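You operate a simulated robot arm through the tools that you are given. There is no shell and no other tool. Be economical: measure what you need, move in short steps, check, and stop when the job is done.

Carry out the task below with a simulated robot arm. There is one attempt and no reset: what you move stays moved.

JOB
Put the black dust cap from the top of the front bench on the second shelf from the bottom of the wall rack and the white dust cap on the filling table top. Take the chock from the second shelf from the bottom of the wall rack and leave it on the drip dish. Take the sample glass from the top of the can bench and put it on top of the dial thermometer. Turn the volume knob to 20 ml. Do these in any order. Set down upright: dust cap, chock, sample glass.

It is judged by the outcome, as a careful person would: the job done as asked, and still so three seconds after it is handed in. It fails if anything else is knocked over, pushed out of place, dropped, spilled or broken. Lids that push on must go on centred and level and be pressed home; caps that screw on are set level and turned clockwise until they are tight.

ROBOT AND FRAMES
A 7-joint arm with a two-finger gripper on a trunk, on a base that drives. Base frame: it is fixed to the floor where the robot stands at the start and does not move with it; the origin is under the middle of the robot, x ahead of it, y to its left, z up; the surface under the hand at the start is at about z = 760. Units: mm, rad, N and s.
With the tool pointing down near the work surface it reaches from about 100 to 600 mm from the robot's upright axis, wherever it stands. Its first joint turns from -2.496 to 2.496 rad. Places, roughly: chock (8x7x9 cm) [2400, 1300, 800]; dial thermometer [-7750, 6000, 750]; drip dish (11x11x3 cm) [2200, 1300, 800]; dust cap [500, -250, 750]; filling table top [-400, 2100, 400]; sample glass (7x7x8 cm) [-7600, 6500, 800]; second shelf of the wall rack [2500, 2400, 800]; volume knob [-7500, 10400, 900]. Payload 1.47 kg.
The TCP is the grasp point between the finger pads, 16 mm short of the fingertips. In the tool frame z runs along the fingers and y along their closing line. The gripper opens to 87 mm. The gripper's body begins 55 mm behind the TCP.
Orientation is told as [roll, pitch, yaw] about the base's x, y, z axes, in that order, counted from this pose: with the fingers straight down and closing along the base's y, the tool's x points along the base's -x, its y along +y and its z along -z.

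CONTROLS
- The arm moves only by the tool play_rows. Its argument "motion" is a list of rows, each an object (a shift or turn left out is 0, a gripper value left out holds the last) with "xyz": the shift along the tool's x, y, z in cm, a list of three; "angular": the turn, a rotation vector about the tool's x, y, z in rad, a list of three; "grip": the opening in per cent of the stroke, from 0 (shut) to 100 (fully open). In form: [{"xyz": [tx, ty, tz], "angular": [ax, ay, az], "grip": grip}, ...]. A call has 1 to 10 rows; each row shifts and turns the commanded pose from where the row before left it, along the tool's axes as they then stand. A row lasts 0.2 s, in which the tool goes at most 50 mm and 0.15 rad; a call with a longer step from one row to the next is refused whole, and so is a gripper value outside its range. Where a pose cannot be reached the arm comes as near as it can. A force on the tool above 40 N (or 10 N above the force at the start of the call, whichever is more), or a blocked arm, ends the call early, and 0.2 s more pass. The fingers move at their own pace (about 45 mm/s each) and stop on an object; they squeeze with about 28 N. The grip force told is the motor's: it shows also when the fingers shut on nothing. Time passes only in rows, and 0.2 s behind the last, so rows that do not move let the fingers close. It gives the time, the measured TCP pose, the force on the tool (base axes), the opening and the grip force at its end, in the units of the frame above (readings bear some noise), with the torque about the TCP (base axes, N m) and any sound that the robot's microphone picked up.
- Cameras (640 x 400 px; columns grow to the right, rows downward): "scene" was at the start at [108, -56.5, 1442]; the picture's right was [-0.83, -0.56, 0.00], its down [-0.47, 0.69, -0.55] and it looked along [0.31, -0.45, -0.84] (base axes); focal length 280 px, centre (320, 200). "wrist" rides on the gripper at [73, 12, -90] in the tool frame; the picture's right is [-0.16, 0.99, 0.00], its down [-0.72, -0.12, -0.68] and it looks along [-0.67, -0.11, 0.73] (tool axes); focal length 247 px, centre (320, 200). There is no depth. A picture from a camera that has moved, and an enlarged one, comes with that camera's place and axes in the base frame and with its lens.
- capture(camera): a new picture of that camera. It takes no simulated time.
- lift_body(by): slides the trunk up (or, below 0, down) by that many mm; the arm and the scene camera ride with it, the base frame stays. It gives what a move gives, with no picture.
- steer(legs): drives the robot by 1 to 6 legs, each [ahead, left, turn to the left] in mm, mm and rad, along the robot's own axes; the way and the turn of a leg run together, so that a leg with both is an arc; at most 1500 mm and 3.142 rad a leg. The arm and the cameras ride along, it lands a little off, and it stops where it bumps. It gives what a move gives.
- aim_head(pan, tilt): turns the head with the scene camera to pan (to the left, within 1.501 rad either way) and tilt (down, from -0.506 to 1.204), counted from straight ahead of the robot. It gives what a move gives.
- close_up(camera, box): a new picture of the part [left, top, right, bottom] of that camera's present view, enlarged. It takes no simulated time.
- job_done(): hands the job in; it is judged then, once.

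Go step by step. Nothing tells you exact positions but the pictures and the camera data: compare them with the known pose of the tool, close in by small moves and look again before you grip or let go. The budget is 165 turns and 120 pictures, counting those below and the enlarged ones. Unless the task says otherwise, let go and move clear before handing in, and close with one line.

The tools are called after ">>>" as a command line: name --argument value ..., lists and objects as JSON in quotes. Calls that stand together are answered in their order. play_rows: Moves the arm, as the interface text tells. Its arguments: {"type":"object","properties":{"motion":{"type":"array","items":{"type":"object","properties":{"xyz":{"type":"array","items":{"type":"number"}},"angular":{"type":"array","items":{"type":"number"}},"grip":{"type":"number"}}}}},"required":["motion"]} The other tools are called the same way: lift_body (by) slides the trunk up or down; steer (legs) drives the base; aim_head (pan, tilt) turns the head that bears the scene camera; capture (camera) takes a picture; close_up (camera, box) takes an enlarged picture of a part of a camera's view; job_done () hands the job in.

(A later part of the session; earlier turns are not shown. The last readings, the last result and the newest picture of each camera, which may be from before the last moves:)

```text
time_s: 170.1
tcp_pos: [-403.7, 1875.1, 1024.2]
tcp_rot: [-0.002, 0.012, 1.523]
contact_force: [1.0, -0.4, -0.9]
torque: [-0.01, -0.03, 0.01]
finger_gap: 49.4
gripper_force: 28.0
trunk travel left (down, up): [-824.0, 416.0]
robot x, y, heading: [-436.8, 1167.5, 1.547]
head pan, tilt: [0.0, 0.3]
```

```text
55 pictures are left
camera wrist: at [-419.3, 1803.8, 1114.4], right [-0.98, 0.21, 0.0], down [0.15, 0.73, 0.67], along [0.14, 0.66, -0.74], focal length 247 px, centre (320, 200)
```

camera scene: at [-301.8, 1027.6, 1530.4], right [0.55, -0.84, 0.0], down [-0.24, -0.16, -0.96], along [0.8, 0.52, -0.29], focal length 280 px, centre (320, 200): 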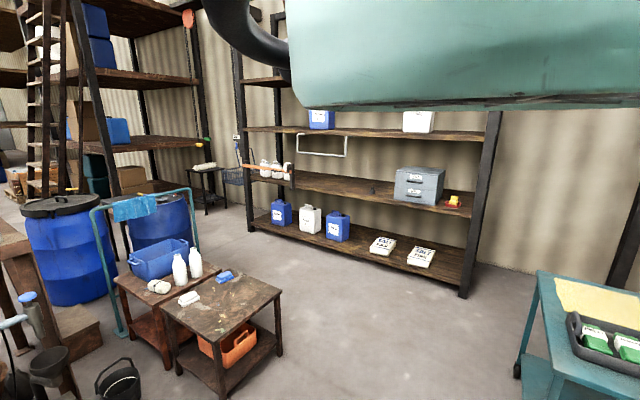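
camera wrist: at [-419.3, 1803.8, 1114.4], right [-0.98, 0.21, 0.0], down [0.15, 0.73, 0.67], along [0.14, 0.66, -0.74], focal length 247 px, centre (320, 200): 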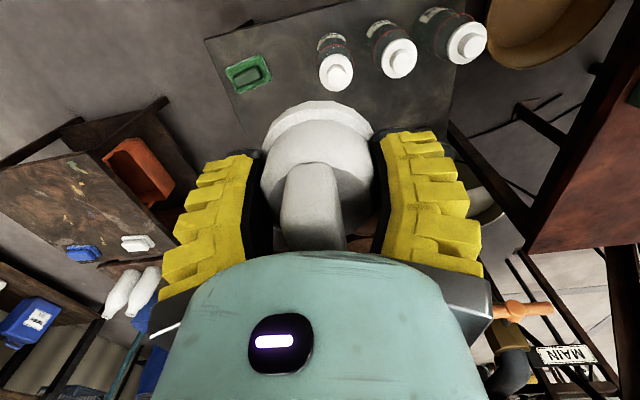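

>>> steer --legs '[[150, -80, 0]]'

>>> capture --camera "wrist"

```text
time_s: 171.6
tcp_pos: [-322.2, 2022.2, 1025.1]
tcp_rot: [-0.002, 0.012, 1.525]
contact_force: [0.3, -0.5, 0.1]
torque: [0.01, 0.01, 0.01]
finger_gap: 49.4
gripper_force: 28.3
trunk travel left (down, up): [-824.0, 416.0]
robot x, y, heading: [-350.2, 1316.0, 1.541]
head pan, tilt: [0.0, 0.3]
```

```text
54 pictures are left
camera wrist: at [-337.5, 1951.1, 1114.4], right [-0.98, 0.2, 0.0], down [0.15, 0.73, 0.67], along [0.14, 0.66, -0.74], focal length 247 px, centre (320, 200)
```

wrist: 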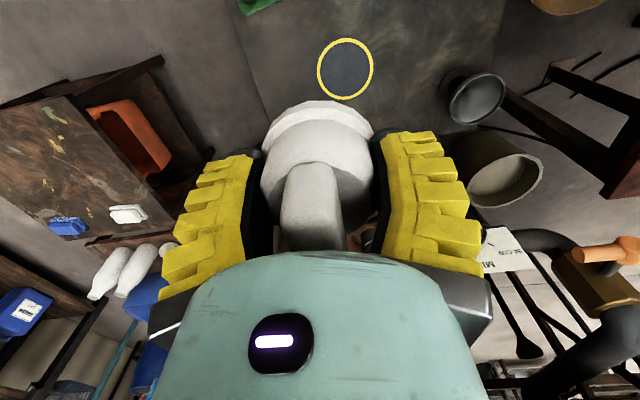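

The table's free area is visible (yellow ring painted at ≈[-360,2126]). I'll put the cap at about [-245,2060], lowering in stages.

>>> steer --legs '[[40, -76, 0]]'

>>> lift_body --by -350

>>> capture --camera "wrist"

```text
time_s: 172.6
tcp_pos: [-245.0, 2061.2, 1023.9]
tcp_rot: [-0.003, 0.013, 1.522]
contact_force: [-1.0, -0.2, 0.5]
torque: [0.03, 0.0, 0.04]
finger_gap: 49.2
gripper_force: 27.5
trunk travel left (down, up): [-824.0, 416.0]
robot x, y, heading: [-273.7, 1351.6, 1.541]
head pan, tilt: [0.0, 0.3]
```

```text
time_s: 176.1
tcp_pos: [-244.6, 2061.1, 676.2]
tcp_rot: [-0.002, 0.01, 1.524]
contact_force: [0.0, -0.2, -0.3]
torque: [0.01, 0.03, -0.01]
finger_gap: 49.4
gripper_force: 28.5
trunk travel left (down, up): [-474.0, 766.0]
robot x, y, heading: [-272.6, 1351.9, 1.541]
head pan, tilt: [0.0, 0.3]
```

```text
53 pictures are left
camera wrist: at [-260.3, 1990.0, 764.5], right [-0.98, 0.2, 0.0], down [0.15, 0.73, 0.67], along [0.14, 0.66, -0.74], focal length 247 px, centre (320, 200)
```

wrist: 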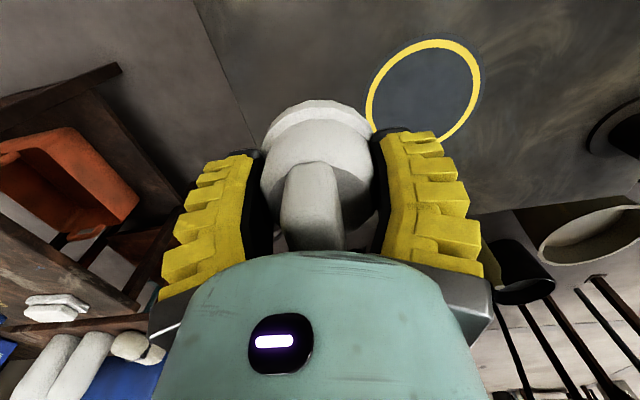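

>>> lift_body --by -165

>>> lift_body --by -12

>>> lift_body --by -8

>>> lift_body --by -6

```text
time_s: 177.9
tcp_pos: [-245.6, 2060.8, 508.6]
tcp_rot: [-0.004, 0.013, 1.525]
contact_force: [-0.4, -0.4, -0.2]
torque: [-0.05, 0.02, 0.03]
finger_gap: 49.1
gripper_force: 28.2
trunk travel left (down, up): [-309.0, 931.0]
robot x, y, heading: [-272.7, 1350.0, 1.537]
head pan, tilt: [0.0, 0.3]
```

```text
time_s: 178.5
tcp_pos: [-244.8, 2061.8, 497.0]
tcp_rot: [-0.002, 0.012, 1.524]
contact_force: [-0.1, 0.0, -0.8]
torque: [-0.06, 0.0, 0.01]
finger_gap: 49.4
gripper_force: 28.2
trunk travel left (down, up): [-297.0, 943.0]
robot x, y, heading: [-274.0, 1350.3, 1.543]
head pan, tilt: [0.0, 0.3]
```

```text
time_s: 179.1
tcp_pos: [-245.7, 2062.3, 490.0]
tcp_rot: [-0.002, 0.012, 1.523]
contact_force: [-0.3, 0.6, -0.9]
torque: [-0.01, 0.0, -0.01]
finger_gap: 49.3
gripper_force: 27.9
trunk travel left (down, up): [-289.0, 951.0]
robot x, y, heading: [-270.1, 1345.7, 1.54]
head pan, tilt: [0.0, 0.3]
```

```text
time_s: 179.7
tcp_pos: [-246.0, 2061.6, 484.7]
tcp_rot: [-0.002, 0.012, 1.526]
contact_force: [0.2, -0.3, -0.2]
torque: [0.01, 0.03, 0.06]
finger_gap: 49.2
gripper_force: 28.0
trunk travel left (down, up): [-283.0, 957.0]
robot x, y, heading: [-273.4, 1351.0, 1.542]
head pan, tilt: [0.0, 0.3]
```

>>> lift_body --by -5

>>> lift_body --by -5

>>> lift_body --by -5

>>> capture --camera "wrist"

```text
time_s: 180.2
tcp_pos: [-244.4, 2062.0, 477.6]
tcp_rot: [-0.002, 0.012, 1.525]
contact_force: [-0.7, -0.6, -1.1]
torque: [0.01, -0.02, 0.0]
finger_gap: 49.5
gripper_force: 27.9
trunk travel left (down, up): [-278.0, 962.0]
robot x, y, heading: [-274.0, 1354.2, 1.546]
head pan, tilt: [0.0, 0.3]
```

```text
time_s: 180.7
tcp_pos: [-245.4, 2063.3, 474.8]
tcp_rot: [0.0, 0.011, 1.523]
contact_force: [-0.8, -4.1, 12.9]
torque: [-0.2, 0.03, 0.02]
finger_gap: 49.7
gripper_force: 28.4
trunk travel left (down, up): [-273.0, 967.0]
robot x, y, heading: [-273.8, 1352.3, 1.545]
head pan, tilt: [0.0, 0.3]
```

```text
time_s: 181.3
tcp_pos: [-245.1, 2062.9, 470.3]
tcp_rot: [-0.002, 0.008, 1.524]
contact_force: [0.1, -3.3, 16.0]
torque: [0.13, 0.01, -0.01]
finger_gap: 51.0
gripper_force: 27.9
trunk travel left (down, up): [-268.0, 972.0]
robot x, y, heading: [-267.6, 1353.5, 1.543]
head pan, tilt: [0.0, 0.3]
```

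```text
52 pictures are left
camera wrist: at [-260.3, 1992.1, 559.4], right [-0.98, 0.2, 0.0], down [0.15, 0.72, 0.67], along [0.14, 0.66, -0.74], focal length 247 px, centre (320, 200)
```

wrist: 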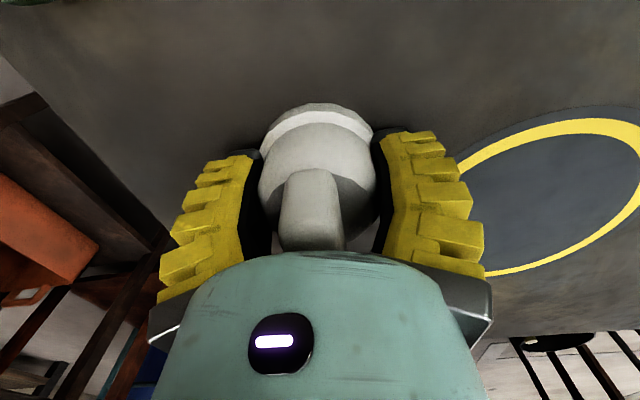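

Contact with the table at z≈450. Release and rise.

>>> play_rows --motion '[{"grip": 100}, {}, {}, {}]'

>>> lift_body --by 150

>>> capture --camera "wrist"

```text
time_s: 182.3
tcp_pos: [-244.9, 2061.8, 468.0]
tcp_rot: [-0.002, 0.014, 1.524]
contact_force: [0.6, 0.1, 0.4]
torque: [0.01, -0.01, 0.01]
finger_gap: 87.1
gripper_force: 0.2
trunk travel left (down, up): [-268.0, 972.0]
robot x, y, heading: [-274.0, 1353.0, 1.541]
head pan, tilt: [0.0, 0.3]
```

```text
time_s: 184.0
tcp_pos: [-243.8, 2062.6, 618.0]
tcp_rot: [0.0, 0.012, 1.523]
contact_force: [-0.1, 0.0, 0.0]
torque: [-0.01, 0.0, 0.0]
finger_gap: 86.9
gripper_force: 0.0
trunk travel left (down, up): [-418.0, 822.0]
robot x, y, heading: [-272.6, 1353.1, 1.54]
head pan, tilt: [0.0, 0.3]
```

```text
51 pictures are left
camera wrist: at [-260.4, 1989.8, 708.2], right [-0.98, 0.2, 0.0], down [0.15, 0.73, 0.67], along [0.14, 0.66, -0.74], focal length 247 px, centre (320, 200)
```

wrist: 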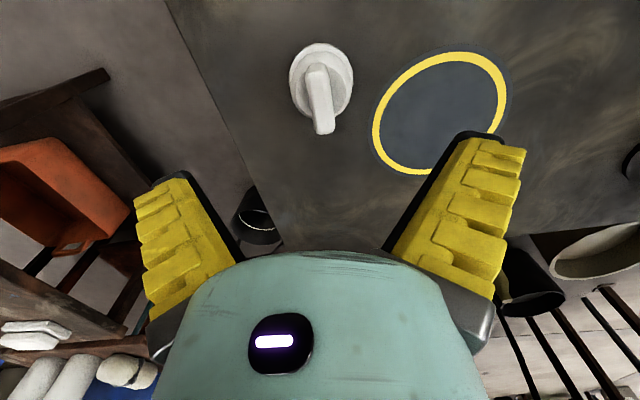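

White cap is placed. Now raise up, back off, and turn to look westward where the remaining jobs are.

>>> lift_body --by 450

>>> steer --legs '[[-500, 0, 0], [0, 0, 2.2]]'

>>> capture --camera "scene"

```text
refused: 450 is not a number from -400 to 400
```

```text
time_s: 192.1
tcp_pos: [-886.4, 479.1, 620.4]
tcp_rot: [-0.002, 0.012, -2.589]
contact_force: [0.1, -0.3, 0.5]
torque: [0.02, -0.04, -0.02]
finger_gap: 87.3
gripper_force: 0.2
trunk travel left (down, up): [-418.0, 822.0]
robot x, y, heading: [-289.2, 857.1, -2.572]
head pan, tilt: [0.0, 0.3]
```

```text
50 pictures are left
camera scene: at [-432.6, 855.9, 1124.4], right [0.38, 0.92, 0.0], down [0.27, -0.11, -0.96], along [-0.88, 0.37, -0.29], focal length 280 px, centre (320, 200)
```

scene: 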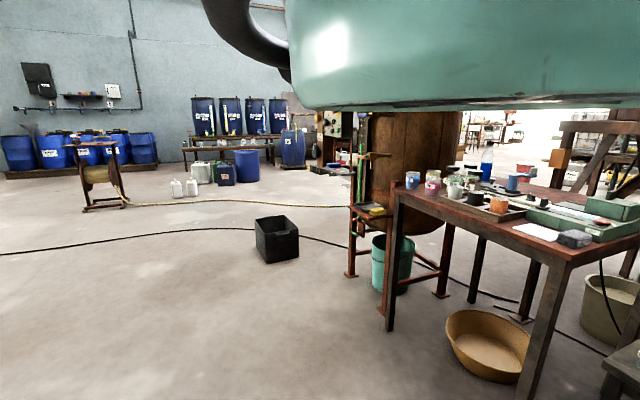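

Lift was refused, but luckily nothing was touched. I'll lift properly now, turn west and drive along the open lane.

>>> lift_body --by 400

>>> steer --legs '[[0, 0, -0.57], [1500, 0, 0], [1300, 0, 0]]'

>>> capture --camera "scene"

```text
time_s: 195.9
tcp_pos: [-886.2, 480.0, 1017.9]
tcp_rot: [-0.002, 0.01, -2.591]
contact_force: [0.8, 0.1, 0.3]
torque: [0.05, 0.01, -0.01]
finger_gap: 87.0
gripper_force: 0.1
trunk travel left (down, up): [-818.0, 422.0]
robot x, y, heading: [-286.8, 858.1, -2.571]
head pan, tilt: [0.0, 0.3]
```

```text
time_s: 211.1
tcp_pos: [-3789.4, 864.0, 1019.5]
tcp_rot: [-0.002, 0.012, 3.142]
contact_force: [0.4, 0.1, 0.3]
torque: [-0.01, -0.01, -0.02]
finger_gap: 87.0
gripper_force: 0.0
trunk travel left (down, up): [-818.0, 422.0]
robot x, y, heading: [-3076.1, 873.0, -3.122]
head pan, tilt: [0.0, 0.3]
```

```text
49 pictures are left
camera scene: at [-3206.6, 946.2, 1524.4], right [0.81, 0.59, 0.0], down [0.17, -0.24, -0.96], along [-0.56, 0.78, -0.29], focal length 280 px, centre (320, 200)
```

scene: 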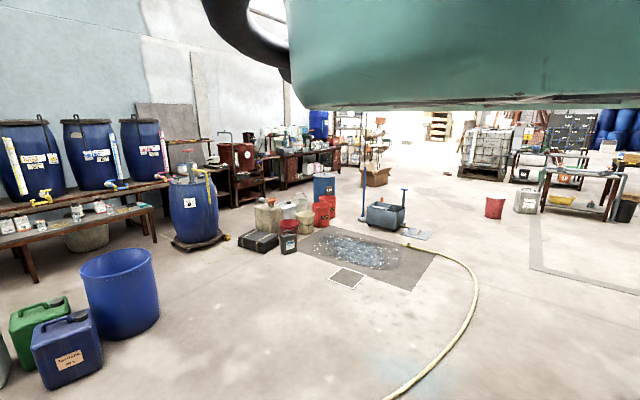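

The can bench along the west wall is visible. Raise the trunk for transit and drive diagonally towards it.

>>> lift_body --by 250

>>> steer --legs '[[660, -1040, 0], [660, -1040, 0], [660, -1040, 0], [660, -1040, 0], [500, -900, 0]]'

>>> capture --camera "wrist"

>>> capture --camera "scene"

```text
time_s: 213.6
tcp_pos: [-3790.4, 864.7, 1269.5]
tcp_rot: [-0.002, 0.011, 3.14]
contact_force: [0.1, 0.6, 0.8]
torque: [0.02, 0.02, 0.01]
finger_gap: 87.1
gripper_force: 0.1
trunk travel left (down, up): [-1068.0, 172.0]
robot x, y, heading: [-3081.9, 871.8, -3.123]
head pan, tilt: [0.0, 0.3]
```

```text
time_s: 242.2
tcp_pos: [-7010.8, 5872.3, 1267.9]
tcp_rot: [-0.001, 0.013, 3.138]
contact_force: [-0.4, -1.0, 0.3]
torque: [0.04, -0.02, 0.0]
finger_gap: 87.2
gripper_force: 0.1
trunk travel left (down, up): [-1068.0, 172.0]
robot x, y, heading: [-6302.4, 5876.1, -3.125]
head pan, tilt: [0.0, 0.3]
```

```text
48 pictures are left
camera wrist: at [-6938.8, 5860.2, 1358.4], right [-0.16, -0.99, 0.0], down [-0.73, 0.12, 0.67], along [-0.66, 0.11, -0.74], focal length 247 px, centre (320, 200)
```

wrist: 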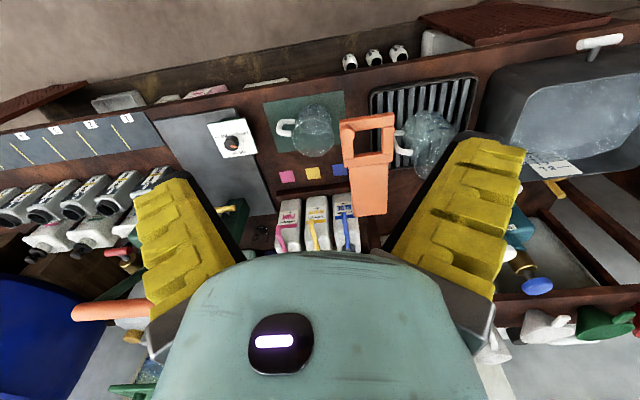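

```text
47 pictures are left
camera scene: at [-6427.7, 5952.6, 1774.4], right [0.81, 0.58, 0.0], down [0.17, -0.24, -0.96], along [-0.56, 0.78, -0.29], focal length 280 px, centre (320, 200)
```

scene: 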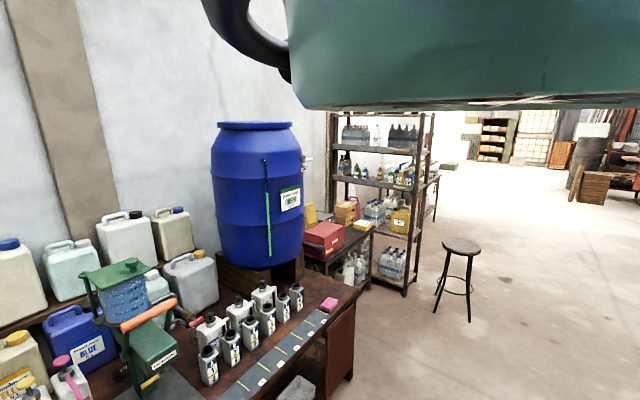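

The bench items are partly hidden. I'll back off and go south ~1000 to let the scene camera look along the bench.

>>> steer --legs '[[-300, 0, 0], [0, 900, 0]]'

>>> aim_head --pan 0 --tilt 0.45

>>> capture --camera "scene"

>>> close_up --camera "scene" --box '[130, 130, 370, 290]'

```text
time_s: 248.6
tcp_pos: [-6699.4, 4988.8, 1268.7]
tcp_rot: [-0.002, 0.013, 3.131]
contact_force: [-0.6, 0.1, 0.5]
torque: [-0.03, 0.01, -0.01]
finger_gap: 87.0
gripper_force: 0.0
trunk travel left (down, up): [-1068.0, 172.0]
robot x, y, heading: [-5992.4, 4983.8, -3.136]
head pan, tilt: [0.0, 0.3]
```

```text
time_s: 249.3
tcp_pos: [-6699.2, 4989.0, 1268.6]
tcp_rot: [-0.002, 0.014, 3.128]
contact_force: [-0.5, -0.5, 0.1]
torque: [0.0, 0.0, 0.0]
finger_gap: 87.2
gripper_force: 0.1
trunk travel left (down, up): [-1068.0, 172.0]
robot x, y, heading: [-5993.5, 4988.5, -3.137]
head pan, tilt: [0.0, 0.45]
```

```text
46 pictures are left
camera scene: at [-6115.6, 5063.3, 1768.6], right [0.82, 0.57, 0.0], down [0.2, -0.29, -0.94], along [-0.54, 0.77, -0.35], focal length 280 px, centre (320, 200)
```

scene: 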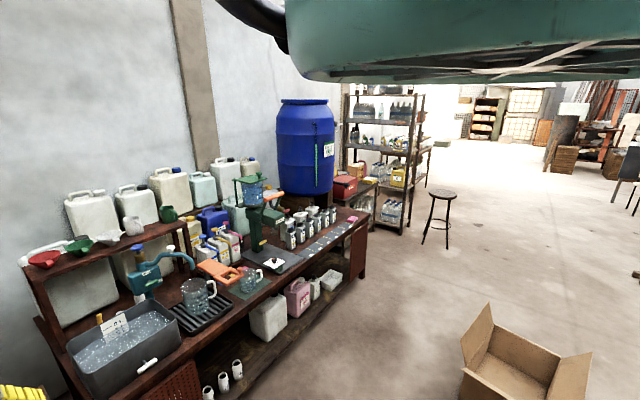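

```text
2.50 times, centred on (250, 210) of scene
camera zoom: at [-6115.6, 5063.3, 1768.6], right [0.82, 0.57, 0.0], down [0.2, -0.29, -0.94], along [-0.54, 0.77, -0.35], focal length 700 px, centre (495, 175)
```

zoom: 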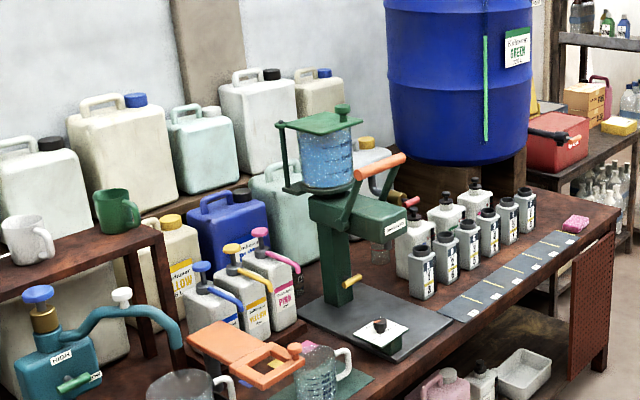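

I see the can bench; a small glass stands behind the green dispenser at about [-7500,6430]. I need closer looks to find the dial thermometer.

>>> close_up --camera "scene" --box '[230, 210, 310, 280]'

>>> close_up --camera "scene" --box '[120, 210, 250, 320]'

```text
5.71 times, centred on (270, 245) of scene
camera zoom: at [-6115.6, 5063.3, 1768.6], right [0.82, 0.57, 0.0], down [0.2, -0.29, -0.94], along [-0.54, 0.77, -0.35], focal length 1599 px, centre (606, -57)
```

zoom: 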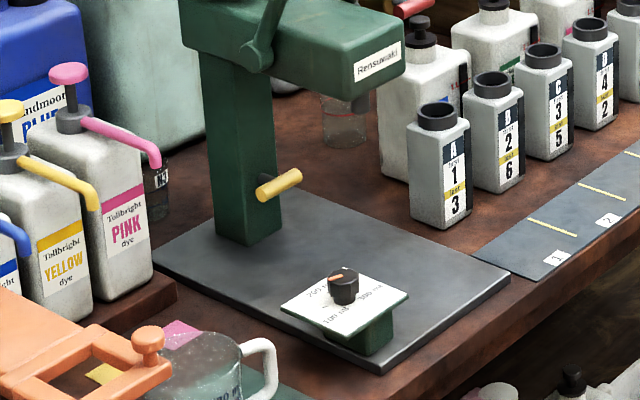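

```text
3.64 times, centred on (185, 265) of scene
camera zoom: at [-6115.6, 5063.3, 1768.6], right [0.82, 0.57, 0.0], down [0.2, -0.29, -0.94], along [-0.54, 0.77, -0.35], focal length 1017 px, centre (811, -36)
```

zoom: 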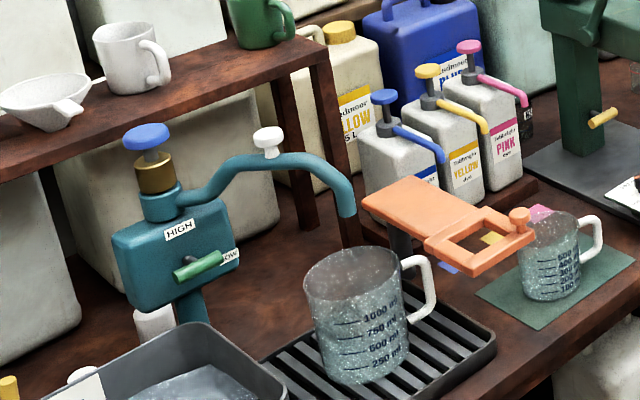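

A glass stands at ≈[-7540,6470]. The thermometer should be behind the pump bottles near [-7750,6000]; I'll look from above with the wrist camera.

>>> steer --legs '[[0, -1010, 0], [730, 0, 0]]'

>>> capture --camera "wrist"

```text
time_s: 258.1
tcp_pos: [-7436.4, 6000.0, 1269.1]
tcp_rot: [0.0, 0.013, 3.125]
contact_force: [0.4, 0.2, -0.1]
torque: [0.0, 0.01, -0.01]
finger_gap: 87.3
gripper_force: 0.1
trunk travel left (down, up): [-1068.0, 172.0]
robot x, y, heading: [-6727.6, 5996.7, -3.142]
head pan, tilt: [0.0, 0.45]
```

```text
42 pictures are left
camera wrist: at [-7364.8, 5986.5, 1358.3], right [-0.17, -0.98, 0.0], down [-0.73, 0.13, 0.67], along [-0.66, 0.12, -0.74], focal length 247 px, centre (320, 200)
```

wrist: 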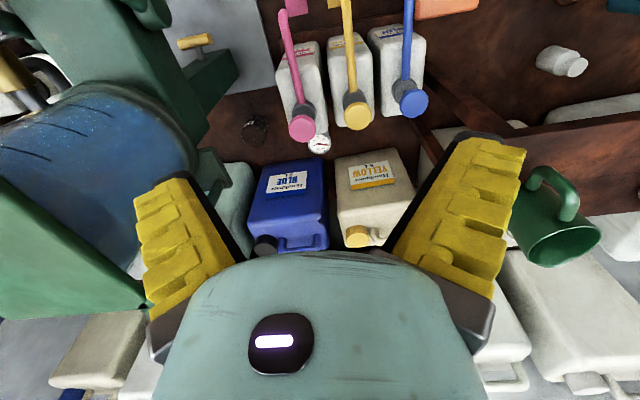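

A small white dial with a needle is visible behind the pump bottles. Zooming in.

>>> close_up --camera "wrist" --box '[230, 80, 390, 180]'

```text
4.00 times, centred on (310, 130) of wrist
camera zoom: at [-7364.8, 5986.5, 1358.3], right [-0.17, -0.98, 0.0], down [-0.73, 0.13, 0.67], along [-0.66, 0.12, -0.74], focal length 988 px, centre (360, 480)
```

zoom: 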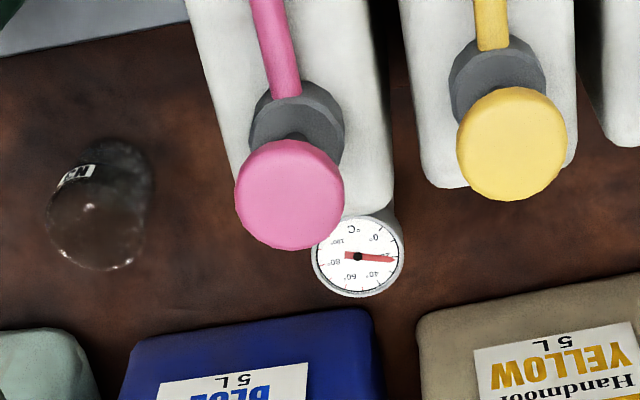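

The dial thermometer lies flat at ≈[-7683,6046], just behind the pink pump bottle. Now look at the glass near [-7540,6470] from above.

>>> lift_body --by 150

>>> steer --legs '[[-200, 0, 0], [0, -470, 0]]'

>>> capture --camera "wrist"

```text
time_s: 259.9
tcp_pos: [-7436.2, 5999.8, 1417.3]
tcp_rot: [-0.001, 0.013, 3.124]
contact_force: [0.0, 0.4, -0.5]
torque: [0.01, 0.02, 0.01]
finger_gap: 87.1
gripper_force: 0.0
trunk travel left (down, up): [-1218.0, 22.0]
robot x, y, heading: [-6726.5, 5998.4, -3.143]
head pan, tilt: [0.0, 0.45]
```

```text
time_s: 263.9
tcp_pos: [-7239.1, 6466.4, 1418.5]
tcp_rot: [-0.002, 0.011, 3.134]
contact_force: [-0.1, 0.6, -0.3]
torque: [-0.02, -0.01, -0.03]
finger_gap: 87.2
gripper_force: 0.0
trunk travel left (down, up): [-1218.0, 22.0]
robot x, y, heading: [-6529.2, 6466.8, -3.129]
head pan, tilt: [0.0, 0.45]
```

```text
40 pictures are left
camera wrist: at [-7166.7, 6453.8, 1508.3], right [-0.16, -0.99, 0.0], down [-0.73, 0.12, 0.67], along [-0.66, 0.11, -0.74], focal length 247 px, centre (320, 200)
```

wrist: 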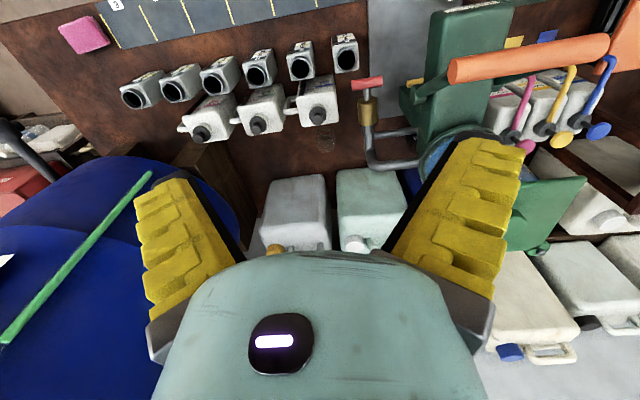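

>>> close_up --camera "wrist" --box '[270, 70, 430, 190]'

```text
3.33 times, centred on (350, 130) of wrist
camera zoom: at [-7166.7, 6453.8, 1508.3], right [-0.16, -0.99, 0.0], down [-0.73, 0.12, 0.67], along [-0.66, 0.11, -0.74], focal length 823 px, centre (220, 433)
```

zoom: 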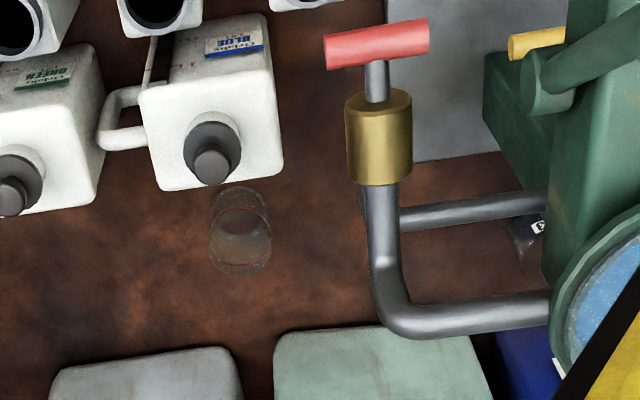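

The sample glass is at ≈[-7539,6498], ~85 mm tall, between a bottle (east) and canisters (west). I'll turn the gripper so it closes along x with the camera to the north, then go above it.

>>> play_rows --motion '[{"angular": [0, 0, -0.15]}, {"angular": [0, 0, -0.15]}, {"angular": [0, 0, -0.15]}, {"angular": [0, 0, -0.15]}, {"angular": [0, 0, -0.15]}, {"angular": [0, 0, -0.15]}, {"angular": [0, 0, -0.15]}, {"angular": [0, 0, -0.15]}, {"angular": [0, 0, -0.15]}, {"angular": [0, 0, -0.15]}]'

>>> play_rows --motion '[{"angular": [0, 0, -0.08]}, {}]'

>>> steer --legs '[[300, -30, 0]]'

>>> lift_body --by -350

>>> capture --camera "wrist"

```text
time_s: 266.1
tcp_pos: [-7237.9, 6468.0, 1418.2]
tcp_rot: [0.015, 0.004, -1.647]
contact_force: [0.2, 0.1, 0.0]
torque: [0.03, 0.0, 0.01]
finger_gap: 87.0
gripper_force: 0.0
trunk travel left (down, up): [-1218.0, 22.0]
robot x, y, heading: [-6533.7, 6469.1, -3.127]
head pan, tilt: [0.0, 0.45]
```

```text
time_s: 266.7
tcp_pos: [-7238.3, 6468.0, 1418.5]
tcp_rot: [0.012, 0.002, -1.568]
contact_force: [0.8, 0.5, -0.4]
torque: [0.02, 0.02, 0.05]
finger_gap: 86.9
gripper_force: 0.0
trunk travel left (down, up): [-1218.0, 22.0]
robot x, y, heading: [-6529.5, 6469.2, -3.126]
head pan, tilt: [0.0, 0.45]
```

```text
time_s: 268.8
tcp_pos: [-7538.6, 6493.7, 1417.9]
tcp_rot: [0.012, 0.003, -1.572]
contact_force: [-0.6, -0.3, -0.9]
torque: [0.01, 0.04, 0.0]
finger_gap: 86.9
gripper_force: 0.1
trunk travel left (down, up): [-1218.0, 22.0]
robot x, y, heading: [-6832.2, 6494.1, -3.132]
head pan, tilt: [0.0, 0.45]
```

```text
time_s: 272.2
tcp_pos: [-7538.4, 6494.5, 1068.9]
tcp_rot: [0.012, 0.002, -1.571]
contact_force: [0.1, 0.0, 0.2]
torque: [0.04, 0.03, -0.02]
finger_gap: 86.9
gripper_force: 0.0
trunk travel left (down, up): [-868.0, 372.0]
robot x, y, heading: [-6822.8, 6498.9, -3.13]
head pan, tilt: [0.0, 0.45]
```

```text
38 pictures are left
camera wrist: at [-7527.4, 6566.8, 1157.4], right [0.99, -0.16, 0.01], down [-0.12, -0.72, 0.68], along [-0.1, -0.67, -0.74], focal length 247 px, centre (320, 200)
```

wrist: 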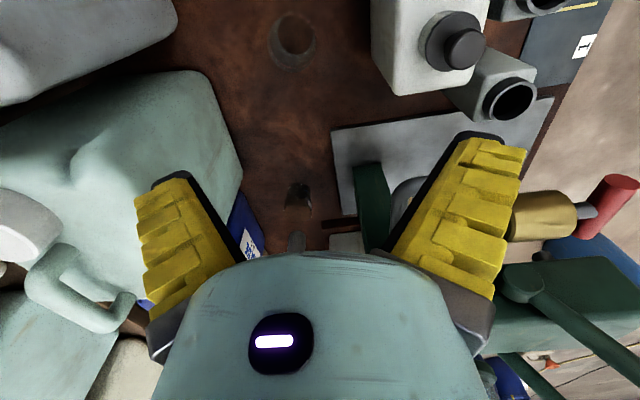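

>>> close_up --camera "wrist" --box '[240, 0, 360, 90]'

```text
4.44 times, centred on (300, 45) of wrist
camera zoom: at [-7527.4, 6566.8, 1157.4], right [0.99, -0.16, 0.01], down [-0.12, -0.72, 0.68], along [-0.1, -0.67, -0.74], focal length 1098 px, centre (409, 889)
```

zoom: 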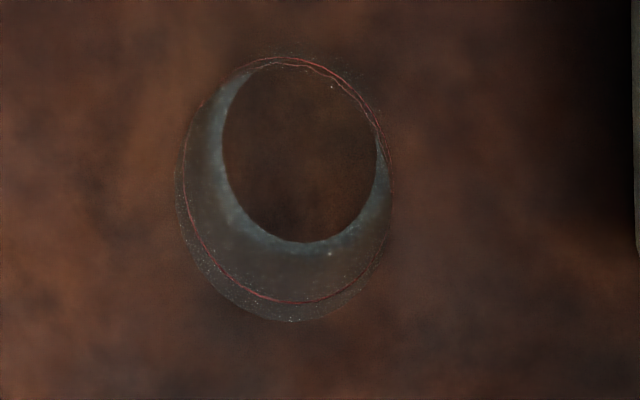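

>>> steer --legs '[[26, -16, 0]]'

>>> lift_body --by -140

>>> capture --camera "wrist"

```text
time_s: 273.0
tcp_pos: [-7564.4, 6509.8, 1066.8]
tcp_rot: [0.012, 0.001, -1.572]
contact_force: [0.7, -0.5, -0.1]
torque: [0.03, -0.02, 0.04]
finger_gap: 87.2
gripper_force: 0.1
trunk travel left (down, up): [-868.0, 372.0]
robot x, y, heading: [-6858.2, 6513.0, -3.132]
head pan, tilt: [0.0, 0.45]
```

```text
time_s: 274.7
tcp_pos: [-7565.3, 6509.8, 928.7]
tcp_rot: [0.012, 0.002, -1.57]
contact_force: [-0.1, -0.9, 0.5]
torque: [0.0, 0.04, -0.01]
finger_gap: 87.1
gripper_force: 0.0
trunk travel left (down, up): [-728.0, 512.0]
robot x, y, heading: [-6855.1, 6511.6, -3.127]
head pan, tilt: [0.0, 0.45]
```

```text
36 pictures are left
camera wrist: at [-7553.8, 6582.4, 1017.5], right [0.99, -0.16, 0.01], down [-0.12, -0.72, 0.68], along [-0.1, -0.67, -0.74], focal length 247 px, centre (320, 200)
```

wrist: 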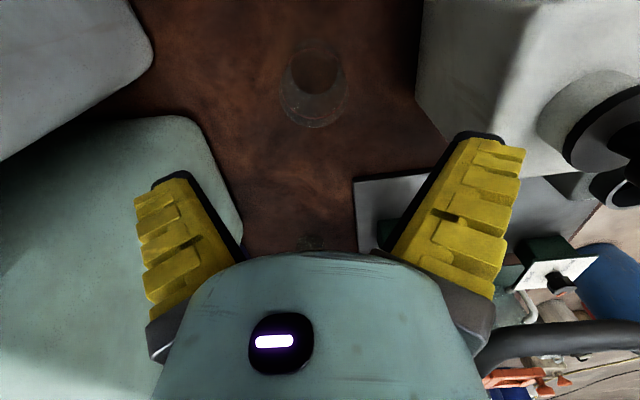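

>>> steer --legs '[[0, -5, 0]]'

>>> lift_body --by -80

>>> capture --camera "wrist"

```text
time_s: 275.4
tcp_pos: [-7564.4, 6515.1, 927.6]
tcp_rot: [0.012, 0.001, -1.571]
contact_force: [-0.5, -0.6, -0.1]
torque: [0.04, -0.03, -0.04]
finger_gap: 87.1
gripper_force: 0.0
trunk travel left (down, up): [-728.0, 512.0]
robot x, y, heading: [-6856.1, 6516.0, -3.128]
head pan, tilt: [0.0, 0.45]
```

```text
time_s: 276.6
tcp_pos: [-7564.3, 6514.3, 848.4]
tcp_rot: [0.012, 0.002, -1.571]
contact_force: [-0.2, 0.1, 0.0]
torque: [0.0, -0.03, 0.02]
finger_gap: 87.1
gripper_force: 0.0
trunk travel left (down, up): [-648.0, 592.0]
robot x, y, heading: [-6854.8, 6517.6, -3.128]
head pan, tilt: [0.0, 0.45]
```

```text
35 pictures are left
camera wrist: at [-7553.9, 6587.3, 937.5], right [0.99, -0.16, 0.01], down [-0.12, -0.72, 0.68], along [-0.1, -0.67, -0.74], focal length 247 px, centre (320, 200)
```

wrist: 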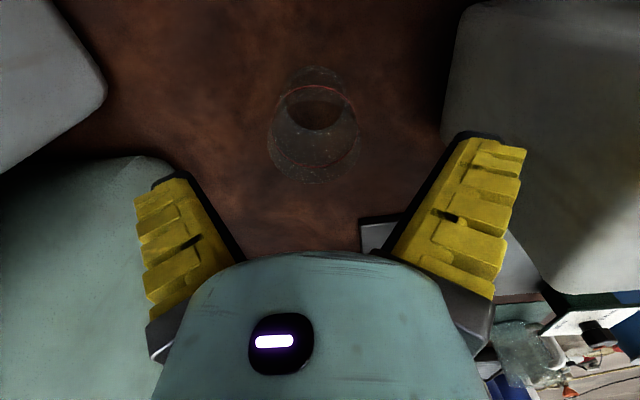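

>>> lift_body --by -36

>>> play_rows --motion '[{"grip": 80}, {"grip": 60}, {"grip": 30}, {"grip": 0}, {}, {}]'

>>> capture --camera "wrist"

```text
time_s: 277.4
tcp_pos: [-7564.5, 6515.0, 811.6]
tcp_rot: [0.013, 0.001, -1.57]
contact_force: [-0.6, 0.9, 1.0]
torque: [0.02, -0.02, -0.02]
finger_gap: 86.9
gripper_force: 0.1
trunk travel left (down, up): [-612.0, 628.0]
robot x, y, heading: [-6856.4, 6514.8, -3.131]
head pan, tilt: [0.0, 0.45]
```

```text
time_s: 278.8
tcp_pos: [-7564.2, 6514.8, 812.6]
tcp_rot: [0.013, 0.0, -1.57]
contact_force: [0.6, 0.2, -0.3]
torque: [-0.02, -0.03, -0.01]
finger_gap: 0.1
gripper_force: 14.5
trunk travel left (down, up): [-612.0, 628.0]
robot x, y, heading: [-6857.9, 6512.8, -3.13]
head pan, tilt: [0.0, 0.45]
```

```text
34 pictures are left
camera wrist: at [-7553.6, 6587.3, 901.2], right [0.99, -0.16, 0.01], down [-0.12, -0.72, 0.68], along [-0.1, -0.67, -0.74], focal length 247 px, centre (320, 200)
```

wrist: 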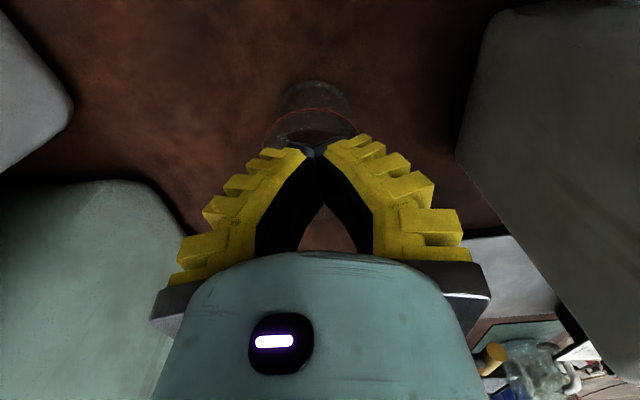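

The glass stands lower than assumed (bench ≈735). Open, shift 7 mm and go down further.

>>> play_rows --motion '[{"grip": 100}, {}, {}, {}]'

>>> steer --legs '[[2, 6, 0]]'

>>> lift_body --by -32

>>> capture --camera "wrist"

```text
time_s: 279.8
tcp_pos: [-7564.8, 6516.2, 812.2]
tcp_rot: [0.014, 0.002, -1.57]
contact_force: [-0.1, 0.4, -0.7]
torque: [0.01, 0.0, 0.02]
finger_gap: 87.1
gripper_force: 0.0
trunk travel left (down, up): [-612.0, 628.0]
robot x, y, heading: [-6853.6, 6511.6, -3.128]
head pan, tilt: [0.0, 0.45]
```

```text
time_s: 280.5
tcp_pos: [-7566.7, 6508.4, 811.6]
tcp_rot: [0.01, 0.0, -1.57]
contact_force: [0.2, -0.4, -0.1]
torque: [-0.01, 0.0, -0.01]
finger_gap: 87.3
gripper_force: 0.1
trunk travel left (down, up): [-612.0, 628.0]
robot x, y, heading: [-6856.0, 6511.4, -3.126]
head pan, tilt: [0.0, 0.45]
```

```text
time_s: 281.3
tcp_pos: [-7567.5, 6509.8, 780.4]
tcp_rot: [0.012, 0.001, -1.57]
contact_force: [-0.1, -0.5, -0.2]
torque: [0.01, -0.02, 0.02]
finger_gap: 86.9
gripper_force: 0.0
trunk travel left (down, up): [-580.0, 660.0]
robot x, y, heading: [-6860.6, 6512.6, -3.132]
head pan, tilt: [0.0, 0.45]
```

```text
33 pictures are left
camera wrist: at [-7555.9, 6581.2, 869.5], right [0.99, -0.16, 0.01], down [-0.12, -0.72, 0.68], along [-0.1, -0.67, -0.74], focal length 247 px, centre (320, 200)
```

wrist: 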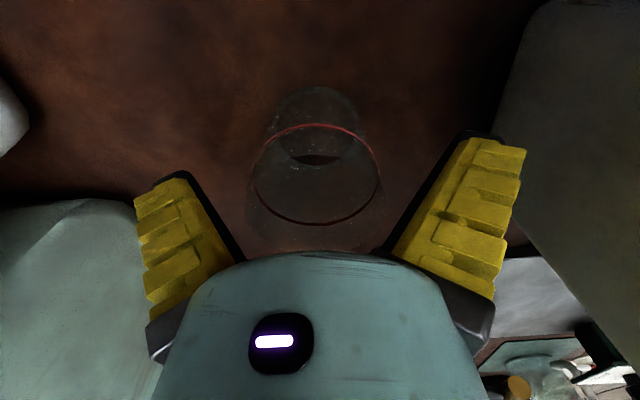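

>>> lift_body --by -12

>>> play_rows --motion '[{"grip": 80}, {"grip": 60}, {"grip": 30}, {"grip": 0}, {}, {}]'

>>> capture --camera "wrist"

```text
time_s: 281.9
tcp_pos: [-7566.7, 6510.1, 768.5]
tcp_rot: [0.01, 0.0, -1.571]
contact_force: [0.2, -1.4, 0.5]
torque: [-0.04, -0.03, 0.0]
finger_gap: 86.7
gripper_force: 0.0
trunk travel left (down, up): [-568.0, 672.0]
robot x, y, heading: [-6856.0, 6505.7, -3.132]
head pan, tilt: [0.0, 0.45]
```

```text
time_s: 283.3
tcp_pos: [-7565.5, 6508.2, 767.7]
tcp_rot: [0.015, 0.002, -1.57]
contact_force: [-0.7, -0.1, 0.4]
torque: [0.05, 0.01, -0.01]
finger_gap: 69.1
gripper_force: 27.9
trunk travel left (down, up): [-568.0, 672.0]
robot x, y, heading: [-6858.1, 6508.4, -3.129]
head pan, tilt: [0.0, 0.45]
```

```text
32 pictures are left
camera wrist: at [-7555.1, 6581.2, 856.9], right [0.99, -0.16, 0.01], down [-0.12, -0.72, 0.68], along [-0.1, -0.67, -0.74], focal length 247 px, centre (320, 200)
```

wrist: 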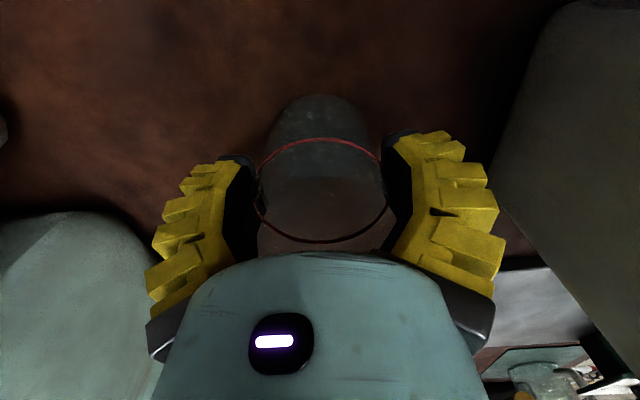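

Gripped (69 mm). Lift slightly and check.

>>> lift_body --by 40

>>> capture --camera "wrist"

```text
time_s: 284.1
tcp_pos: [-7565.7, 6508.3, 807.1]
tcp_rot: [0.012, 0.002, -1.569]
contact_force: [0.8, 0.2, -2.6]
torque: [0.03, 0.03, 0.01]
finger_gap: 68.5
gripper_force: 28.7
trunk travel left (down, up): [-608.0, 632.0]
robot x, y, heading: [-6856.5, 6510.1, -3.126]
head pan, tilt: [0.0, 0.45]
```

```text
31 pictures are left
camera wrist: at [-7554.7, 6581.1, 896.6], right [0.99, -0.16, 0.01], down [-0.12, -0.72, 0.68], along [-0.1, -0.67, -0.74], focal length 247 px, centre (320, 200)
```

wrist: 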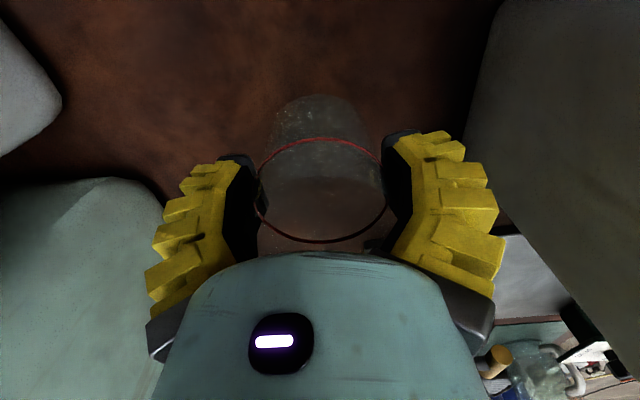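

Held firmly. Raise high, turn the wrist back, and move over the thermometer.

>>> lift_body --by 400

>>> lift_body --by 225

>>> play_rows --motion '[{"angular": [0, 0, 0.15]}, {"angular": [0, 0, 0.15]}, {"angular": [0, 0, 0.15]}, {"angular": [0, 0, 0.15]}, {"angular": [0, 0, 0.15]}, {"angular": [0, 0, 0.15]}, {"angular": [0, 0, 0.15]}, {"angular": [0, 0, 0.15]}, {"angular": [0, 0, 0.15]}, {"angular": [0, 0, 0.15]}]'

>>> play_rows --motion '[{"angular": [0, 0, 0.07]}, {}]'

>>> steer --legs '[[0, 460, 0]]'

>>> capture --camera "wrist"

```text
time_s: 287.9
tcp_pos: [-7566.4, 6508.4, 1207.7]
tcp_rot: [0.014, 0.0, -1.569]
contact_force: [-0.9, 0.2, -2.8]
torque: [0.02, 0.01, 0.01]
finger_gap: 68.4
gripper_force: 28.3
trunk travel left (down, up): [-1008.0, 232.0]
robot x, y, heading: [-6857.0, 6509.4, -3.131]
head pan, tilt: [0.0, 0.45]
```

```text
time_s: 290.3
tcp_pos: [-7565.3, 6508.4, 1432.1]
tcp_rot: [0.012, 0.001, -1.569]
contact_force: [0.6, 0.0, -3.2]
torque: [0.0, -0.01, -0.01]
finger_gap: 68.2
gripper_force: 27.7
trunk travel left (down, up): [-1233.0, 7.0]
robot x, y, heading: [-6857.6, 6506.1, -3.128]
head pan, tilt: [0.0, 0.45]
```

```text
time_s: 292.5
tcp_pos: [-7566.4, 6508.6, 1434.7]
tcp_rot: [0.0, 0.013, -3.073]
contact_force: [-0.4, 0.6, -3.2]
torque: [-0.04, 0.0, 0.01]
finger_gap: 68.4
gripper_force: 28.1
trunk travel left (down, up): [-1233.0, 7.0]
robot x, y, heading: [-6857.2, 6509.5, -3.13]
head pan, tilt: [0.0, 0.45]
```

```text
time_s: 293.1
tcp_pos: [-7565.7, 6508.3, 1432.5]
tcp_rot: [-0.001, 0.012, -3.141]
contact_force: [-0.6, -0.6, -2.3]
torque: [0.0, -0.02, -0.01]
finger_gap: 68.5
gripper_force: 27.4
trunk travel left (down, up): [-1233.0, 7.0]
robot x, y, heading: [-6853.6, 6510.2, -3.127]
head pan, tilt: [0.0, 0.45]
```

```text
time_s: 295.9
tcp_pos: [-7561.6, 6056.1, 1433.7]
tcp_rot: [-0.001, 0.011, 3.138]
contact_force: [-0.1, -0.1, -2.1]
torque: [-0.02, -0.01, 0.01]
finger_gap: 68.3
gripper_force: 27.8
trunk travel left (down, up): [-1233.0, 7.0]
robot x, y, heading: [-6852.5, 6052.3, -3.136]
head pan, tilt: [0.0, 0.45]
```

```text
30 pictures are left
camera wrist: at [-7490.4, 6045.0, 1522.8], right [-0.16, -0.99, 0.0], down [-0.73, 0.12, 0.67], along [-0.66, 0.11, -0.74], focal length 247 px, centre (320, 200)
```

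wrist: 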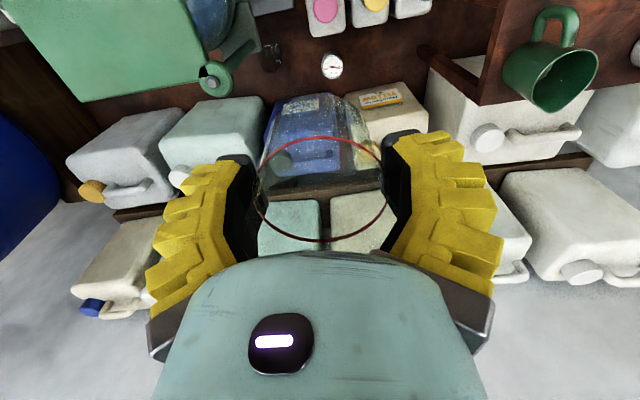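

The dial is visible at (332,66). To locate it independently of height, I'll put the camera nearly straight above it.

>>> steer --legs '[[165, 10, 0]]'

>>> lift_body --by -270

>>> capture --camera "wrist"

```text
time_s: 297.3
tcp_pos: [-7728.8, 6046.0, 1432.5]
tcp_rot: [-0.002, 0.015, 3.138]
contact_force: [0.4, 0.5, -3.5]
torque: [0.02, -0.03, -0.01]
finger_gap: 68.4
gripper_force: 28.0
trunk travel left (down, up): [-1233.0, 7.0]
robot x, y, heading: [-7018.6, 6044.2, -3.137]
head pan, tilt: [0.0, 0.45]
```

```text
time_s: 300.1
tcp_pos: [-7729.6, 6046.0, 1164.0]
tcp_rot: [-0.001, 0.012, 3.137]
contact_force: [-0.3, -0.4, -3.3]
torque: [0.03, -0.02, -0.01]
finger_gap: 68.0
gripper_force: 28.2
trunk travel left (down, up): [-963.0, 277.0]
robot x, y, heading: [-7022.0, 6040.2, -3.132]
head pan, tilt: [0.0, 0.45]
```

```text
29 pictures are left
camera wrist: at [-7656.8, 6033.7, 1252.9], right [-0.16, -0.99, 0.0], down [-0.73, 0.12, 0.67], along [-0.66, 0.11, -0.74], focal length 247 px, centre (320, 200)
```

wrist: 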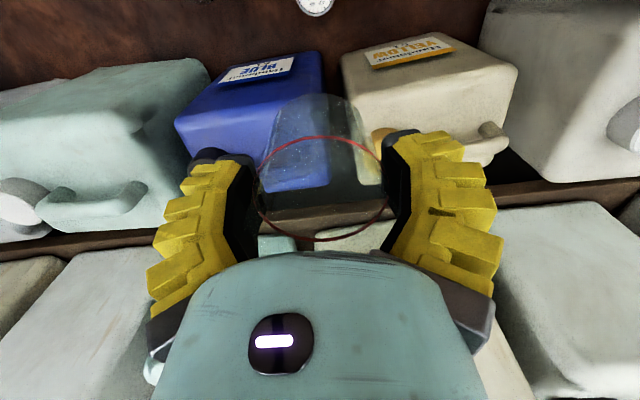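

The thermometer's centre is ≈[-7682,6047]. I'll turn the gripper to close along x again (camera north, more clearance) and centre above it.

>>> play_rows --motion '[{"angular": [0, 0, -0.15]}, {"angular": [0, 0, -0.15]}, {"angular": [0, 0, -0.15]}, {"angular": [0, 0, -0.15]}, {"angular": [0, 0, -0.15]}, {"angular": [0, 0, -0.15]}, {"angular": [0, 0, -0.15]}, {"angular": [0, 0, -0.15]}, {"angular": [0, 0, -0.15]}, {"angular": [0, 0, -0.15]}]'

>>> play_rows --motion '[{"angular": [0, 0, -0.07]}, {}]'

>>> steer --legs '[[-47, -40, 0]]'

>>> capture --camera "wrist"

```text
time_s: 302.3
tcp_pos: [-7729.6, 6046.2, 1163.5]
tcp_rot: [0.015, 0.003, -1.642]
contact_force: [-0.2, -1.4, -3.3]
torque: [0.03, 0.03, 0.0]
finger_gap: 68.0
gripper_force: 27.9
trunk travel left (down, up): [-963.0, 277.0]
robot x, y, heading: [-7019.3, 6038.7, -3.131]
head pan, tilt: [0.0, 0.45]
```

```text
time_s: 302.9
tcp_pos: [-7728.4, 6046.9, 1163.1]
tcp_rot: [0.013, 0.001, -1.576]
contact_force: [-0.4, -0.6, -2.7]
torque: [0.01, -0.01, 0.0]
finger_gap: 68.1
gripper_force: 28.6
trunk travel left (down, up): [-963.0, 277.0]
robot x, y, heading: [-7024.0, 6043.4, -3.136]
head pan, tilt: [0.0, 0.45]
```

```text
time_s: 303.9
tcp_pos: [-7681.6, 6084.7, 1163.3]
tcp_rot: [0.012, 0.003, -1.575]
contact_force: [0.4, -0.2, -3.4]
torque: [0.04, 0.04, 0.0]
finger_gap: 68.0
gripper_force: 27.8
trunk travel left (down, up): [-963.0, 277.0]
robot x, y, heading: [-6974.1, 6082.6, -3.137]
head pan, tilt: [0.0, 0.45]
```

```text
28 pictures are left
camera wrist: at [-7670.9, 6158.3, 1252.0], right [0.99, -0.16, 0.01], down [-0.13, -0.72, 0.68], along [-0.1, -0.67, -0.74], focal length 247 px, centre (320, 200)
```

wrist: 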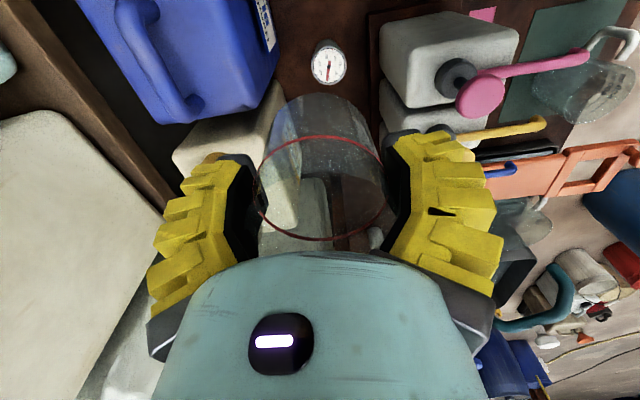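

>>> lift_body --by -200

>>> capture --camera "wrist"

```text
time_s: 306.0
tcp_pos: [-7682.0, 6085.4, 962.7]
tcp_rot: [0.014, 0.001, -1.577]
contact_force: [-0.3, 0.4, -2.6]
torque: [0.0, -0.03, -0.03]
finger_gap: 67.9
gripper_force: 27.6
trunk travel left (down, up): [-763.0, 477.0]
robot x, y, heading: [-6976.4, 6078.1, -3.137]
head pan, tilt: [0.0, 0.45]
```

```text
27 pictures are left
camera wrist: at [-7670.9, 6158.4, 1052.1], right [0.99, -0.16, 0.01], down [-0.13, -0.72, 0.68], along [-0.1, -0.67, -0.74], focal length 247 px, centre (320, 200)
```

wrist: 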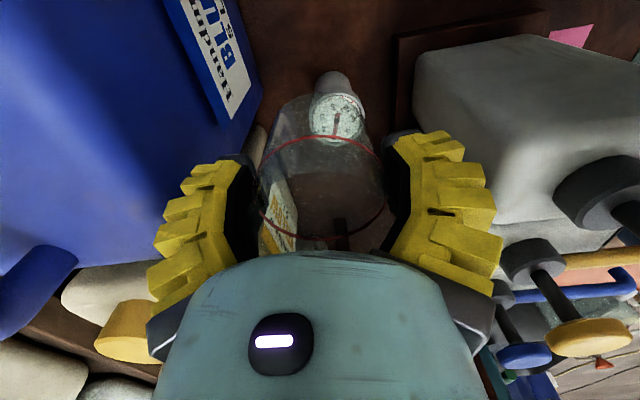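

The thermometer's dial top is at z≈809, centre ≈[-7669,6049]. Centre over it.

>>> steer --legs '[[-13, 36, 0]]'

>>> lift_body --by -50

>>> capture --camera "wrist"

>>> close_up --camera "wrist" --box '[240, 50, 400, 250]'

```text
time_s: 306.9
tcp_pos: [-7669.1, 6048.6, 963.3]
tcp_rot: [0.014, 0.001, -1.575]
contact_force: [0.1, 0.3, -2.8]
torque: [0.04, -0.02, 0.01]
finger_gap: 67.9
gripper_force: 28.3
trunk travel left (down, up): [-763.0, 477.0]
robot x, y, heading: [-6957.5, 6048.7, -3.138]
head pan, tilt: [0.0, 0.45]
```

```text
time_s: 307.8
tcp_pos: [-7670.1, 6048.4, 913.3]
tcp_rot: [0.014, 0.001, -1.575]
contact_force: [-0.4, 0.0, -3.3]
torque: [0.01, 0.0, -0.01]
finger_gap: 68.1
gripper_force: 28.3
trunk travel left (down, up): [-713.0, 527.0]
robot x, y, heading: [-6958.9, 6046.1, -3.136]
head pan, tilt: [0.0, 0.45]
```

```text
26 pictures are left
camera wrist: at [-7658.0, 6121.5, 1002.2], right [0.99, -0.16, 0.01], down [-0.13, -0.72, 0.68], along [-0.1, -0.67, -0.74], focal length 247 px, centre (320, 200)
```

wrist: 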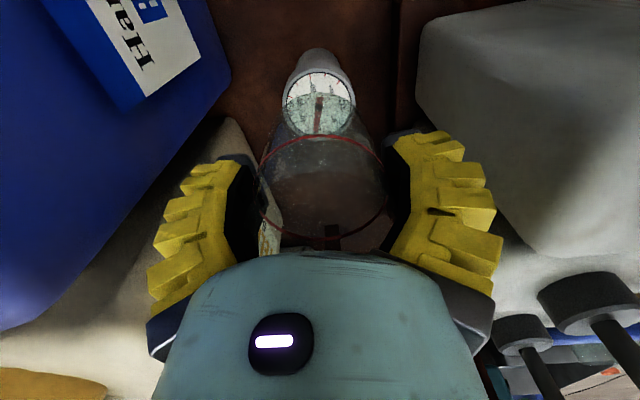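

```text
2.00 times, centred on (320, 150) of wrist
camera zoom: at [-7658.0, 6121.5, 1002.2], right [0.99, -0.16, 0.01], down [-0.13, -0.72, 0.68], along [-0.1, -0.67, -0.74], focal length 494 px, centre (320, 300)
```

zoom: 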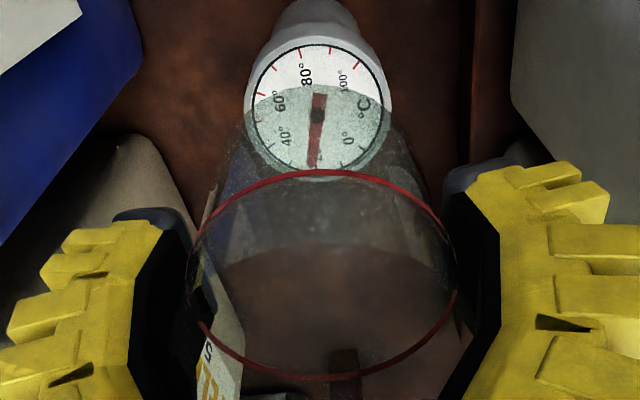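

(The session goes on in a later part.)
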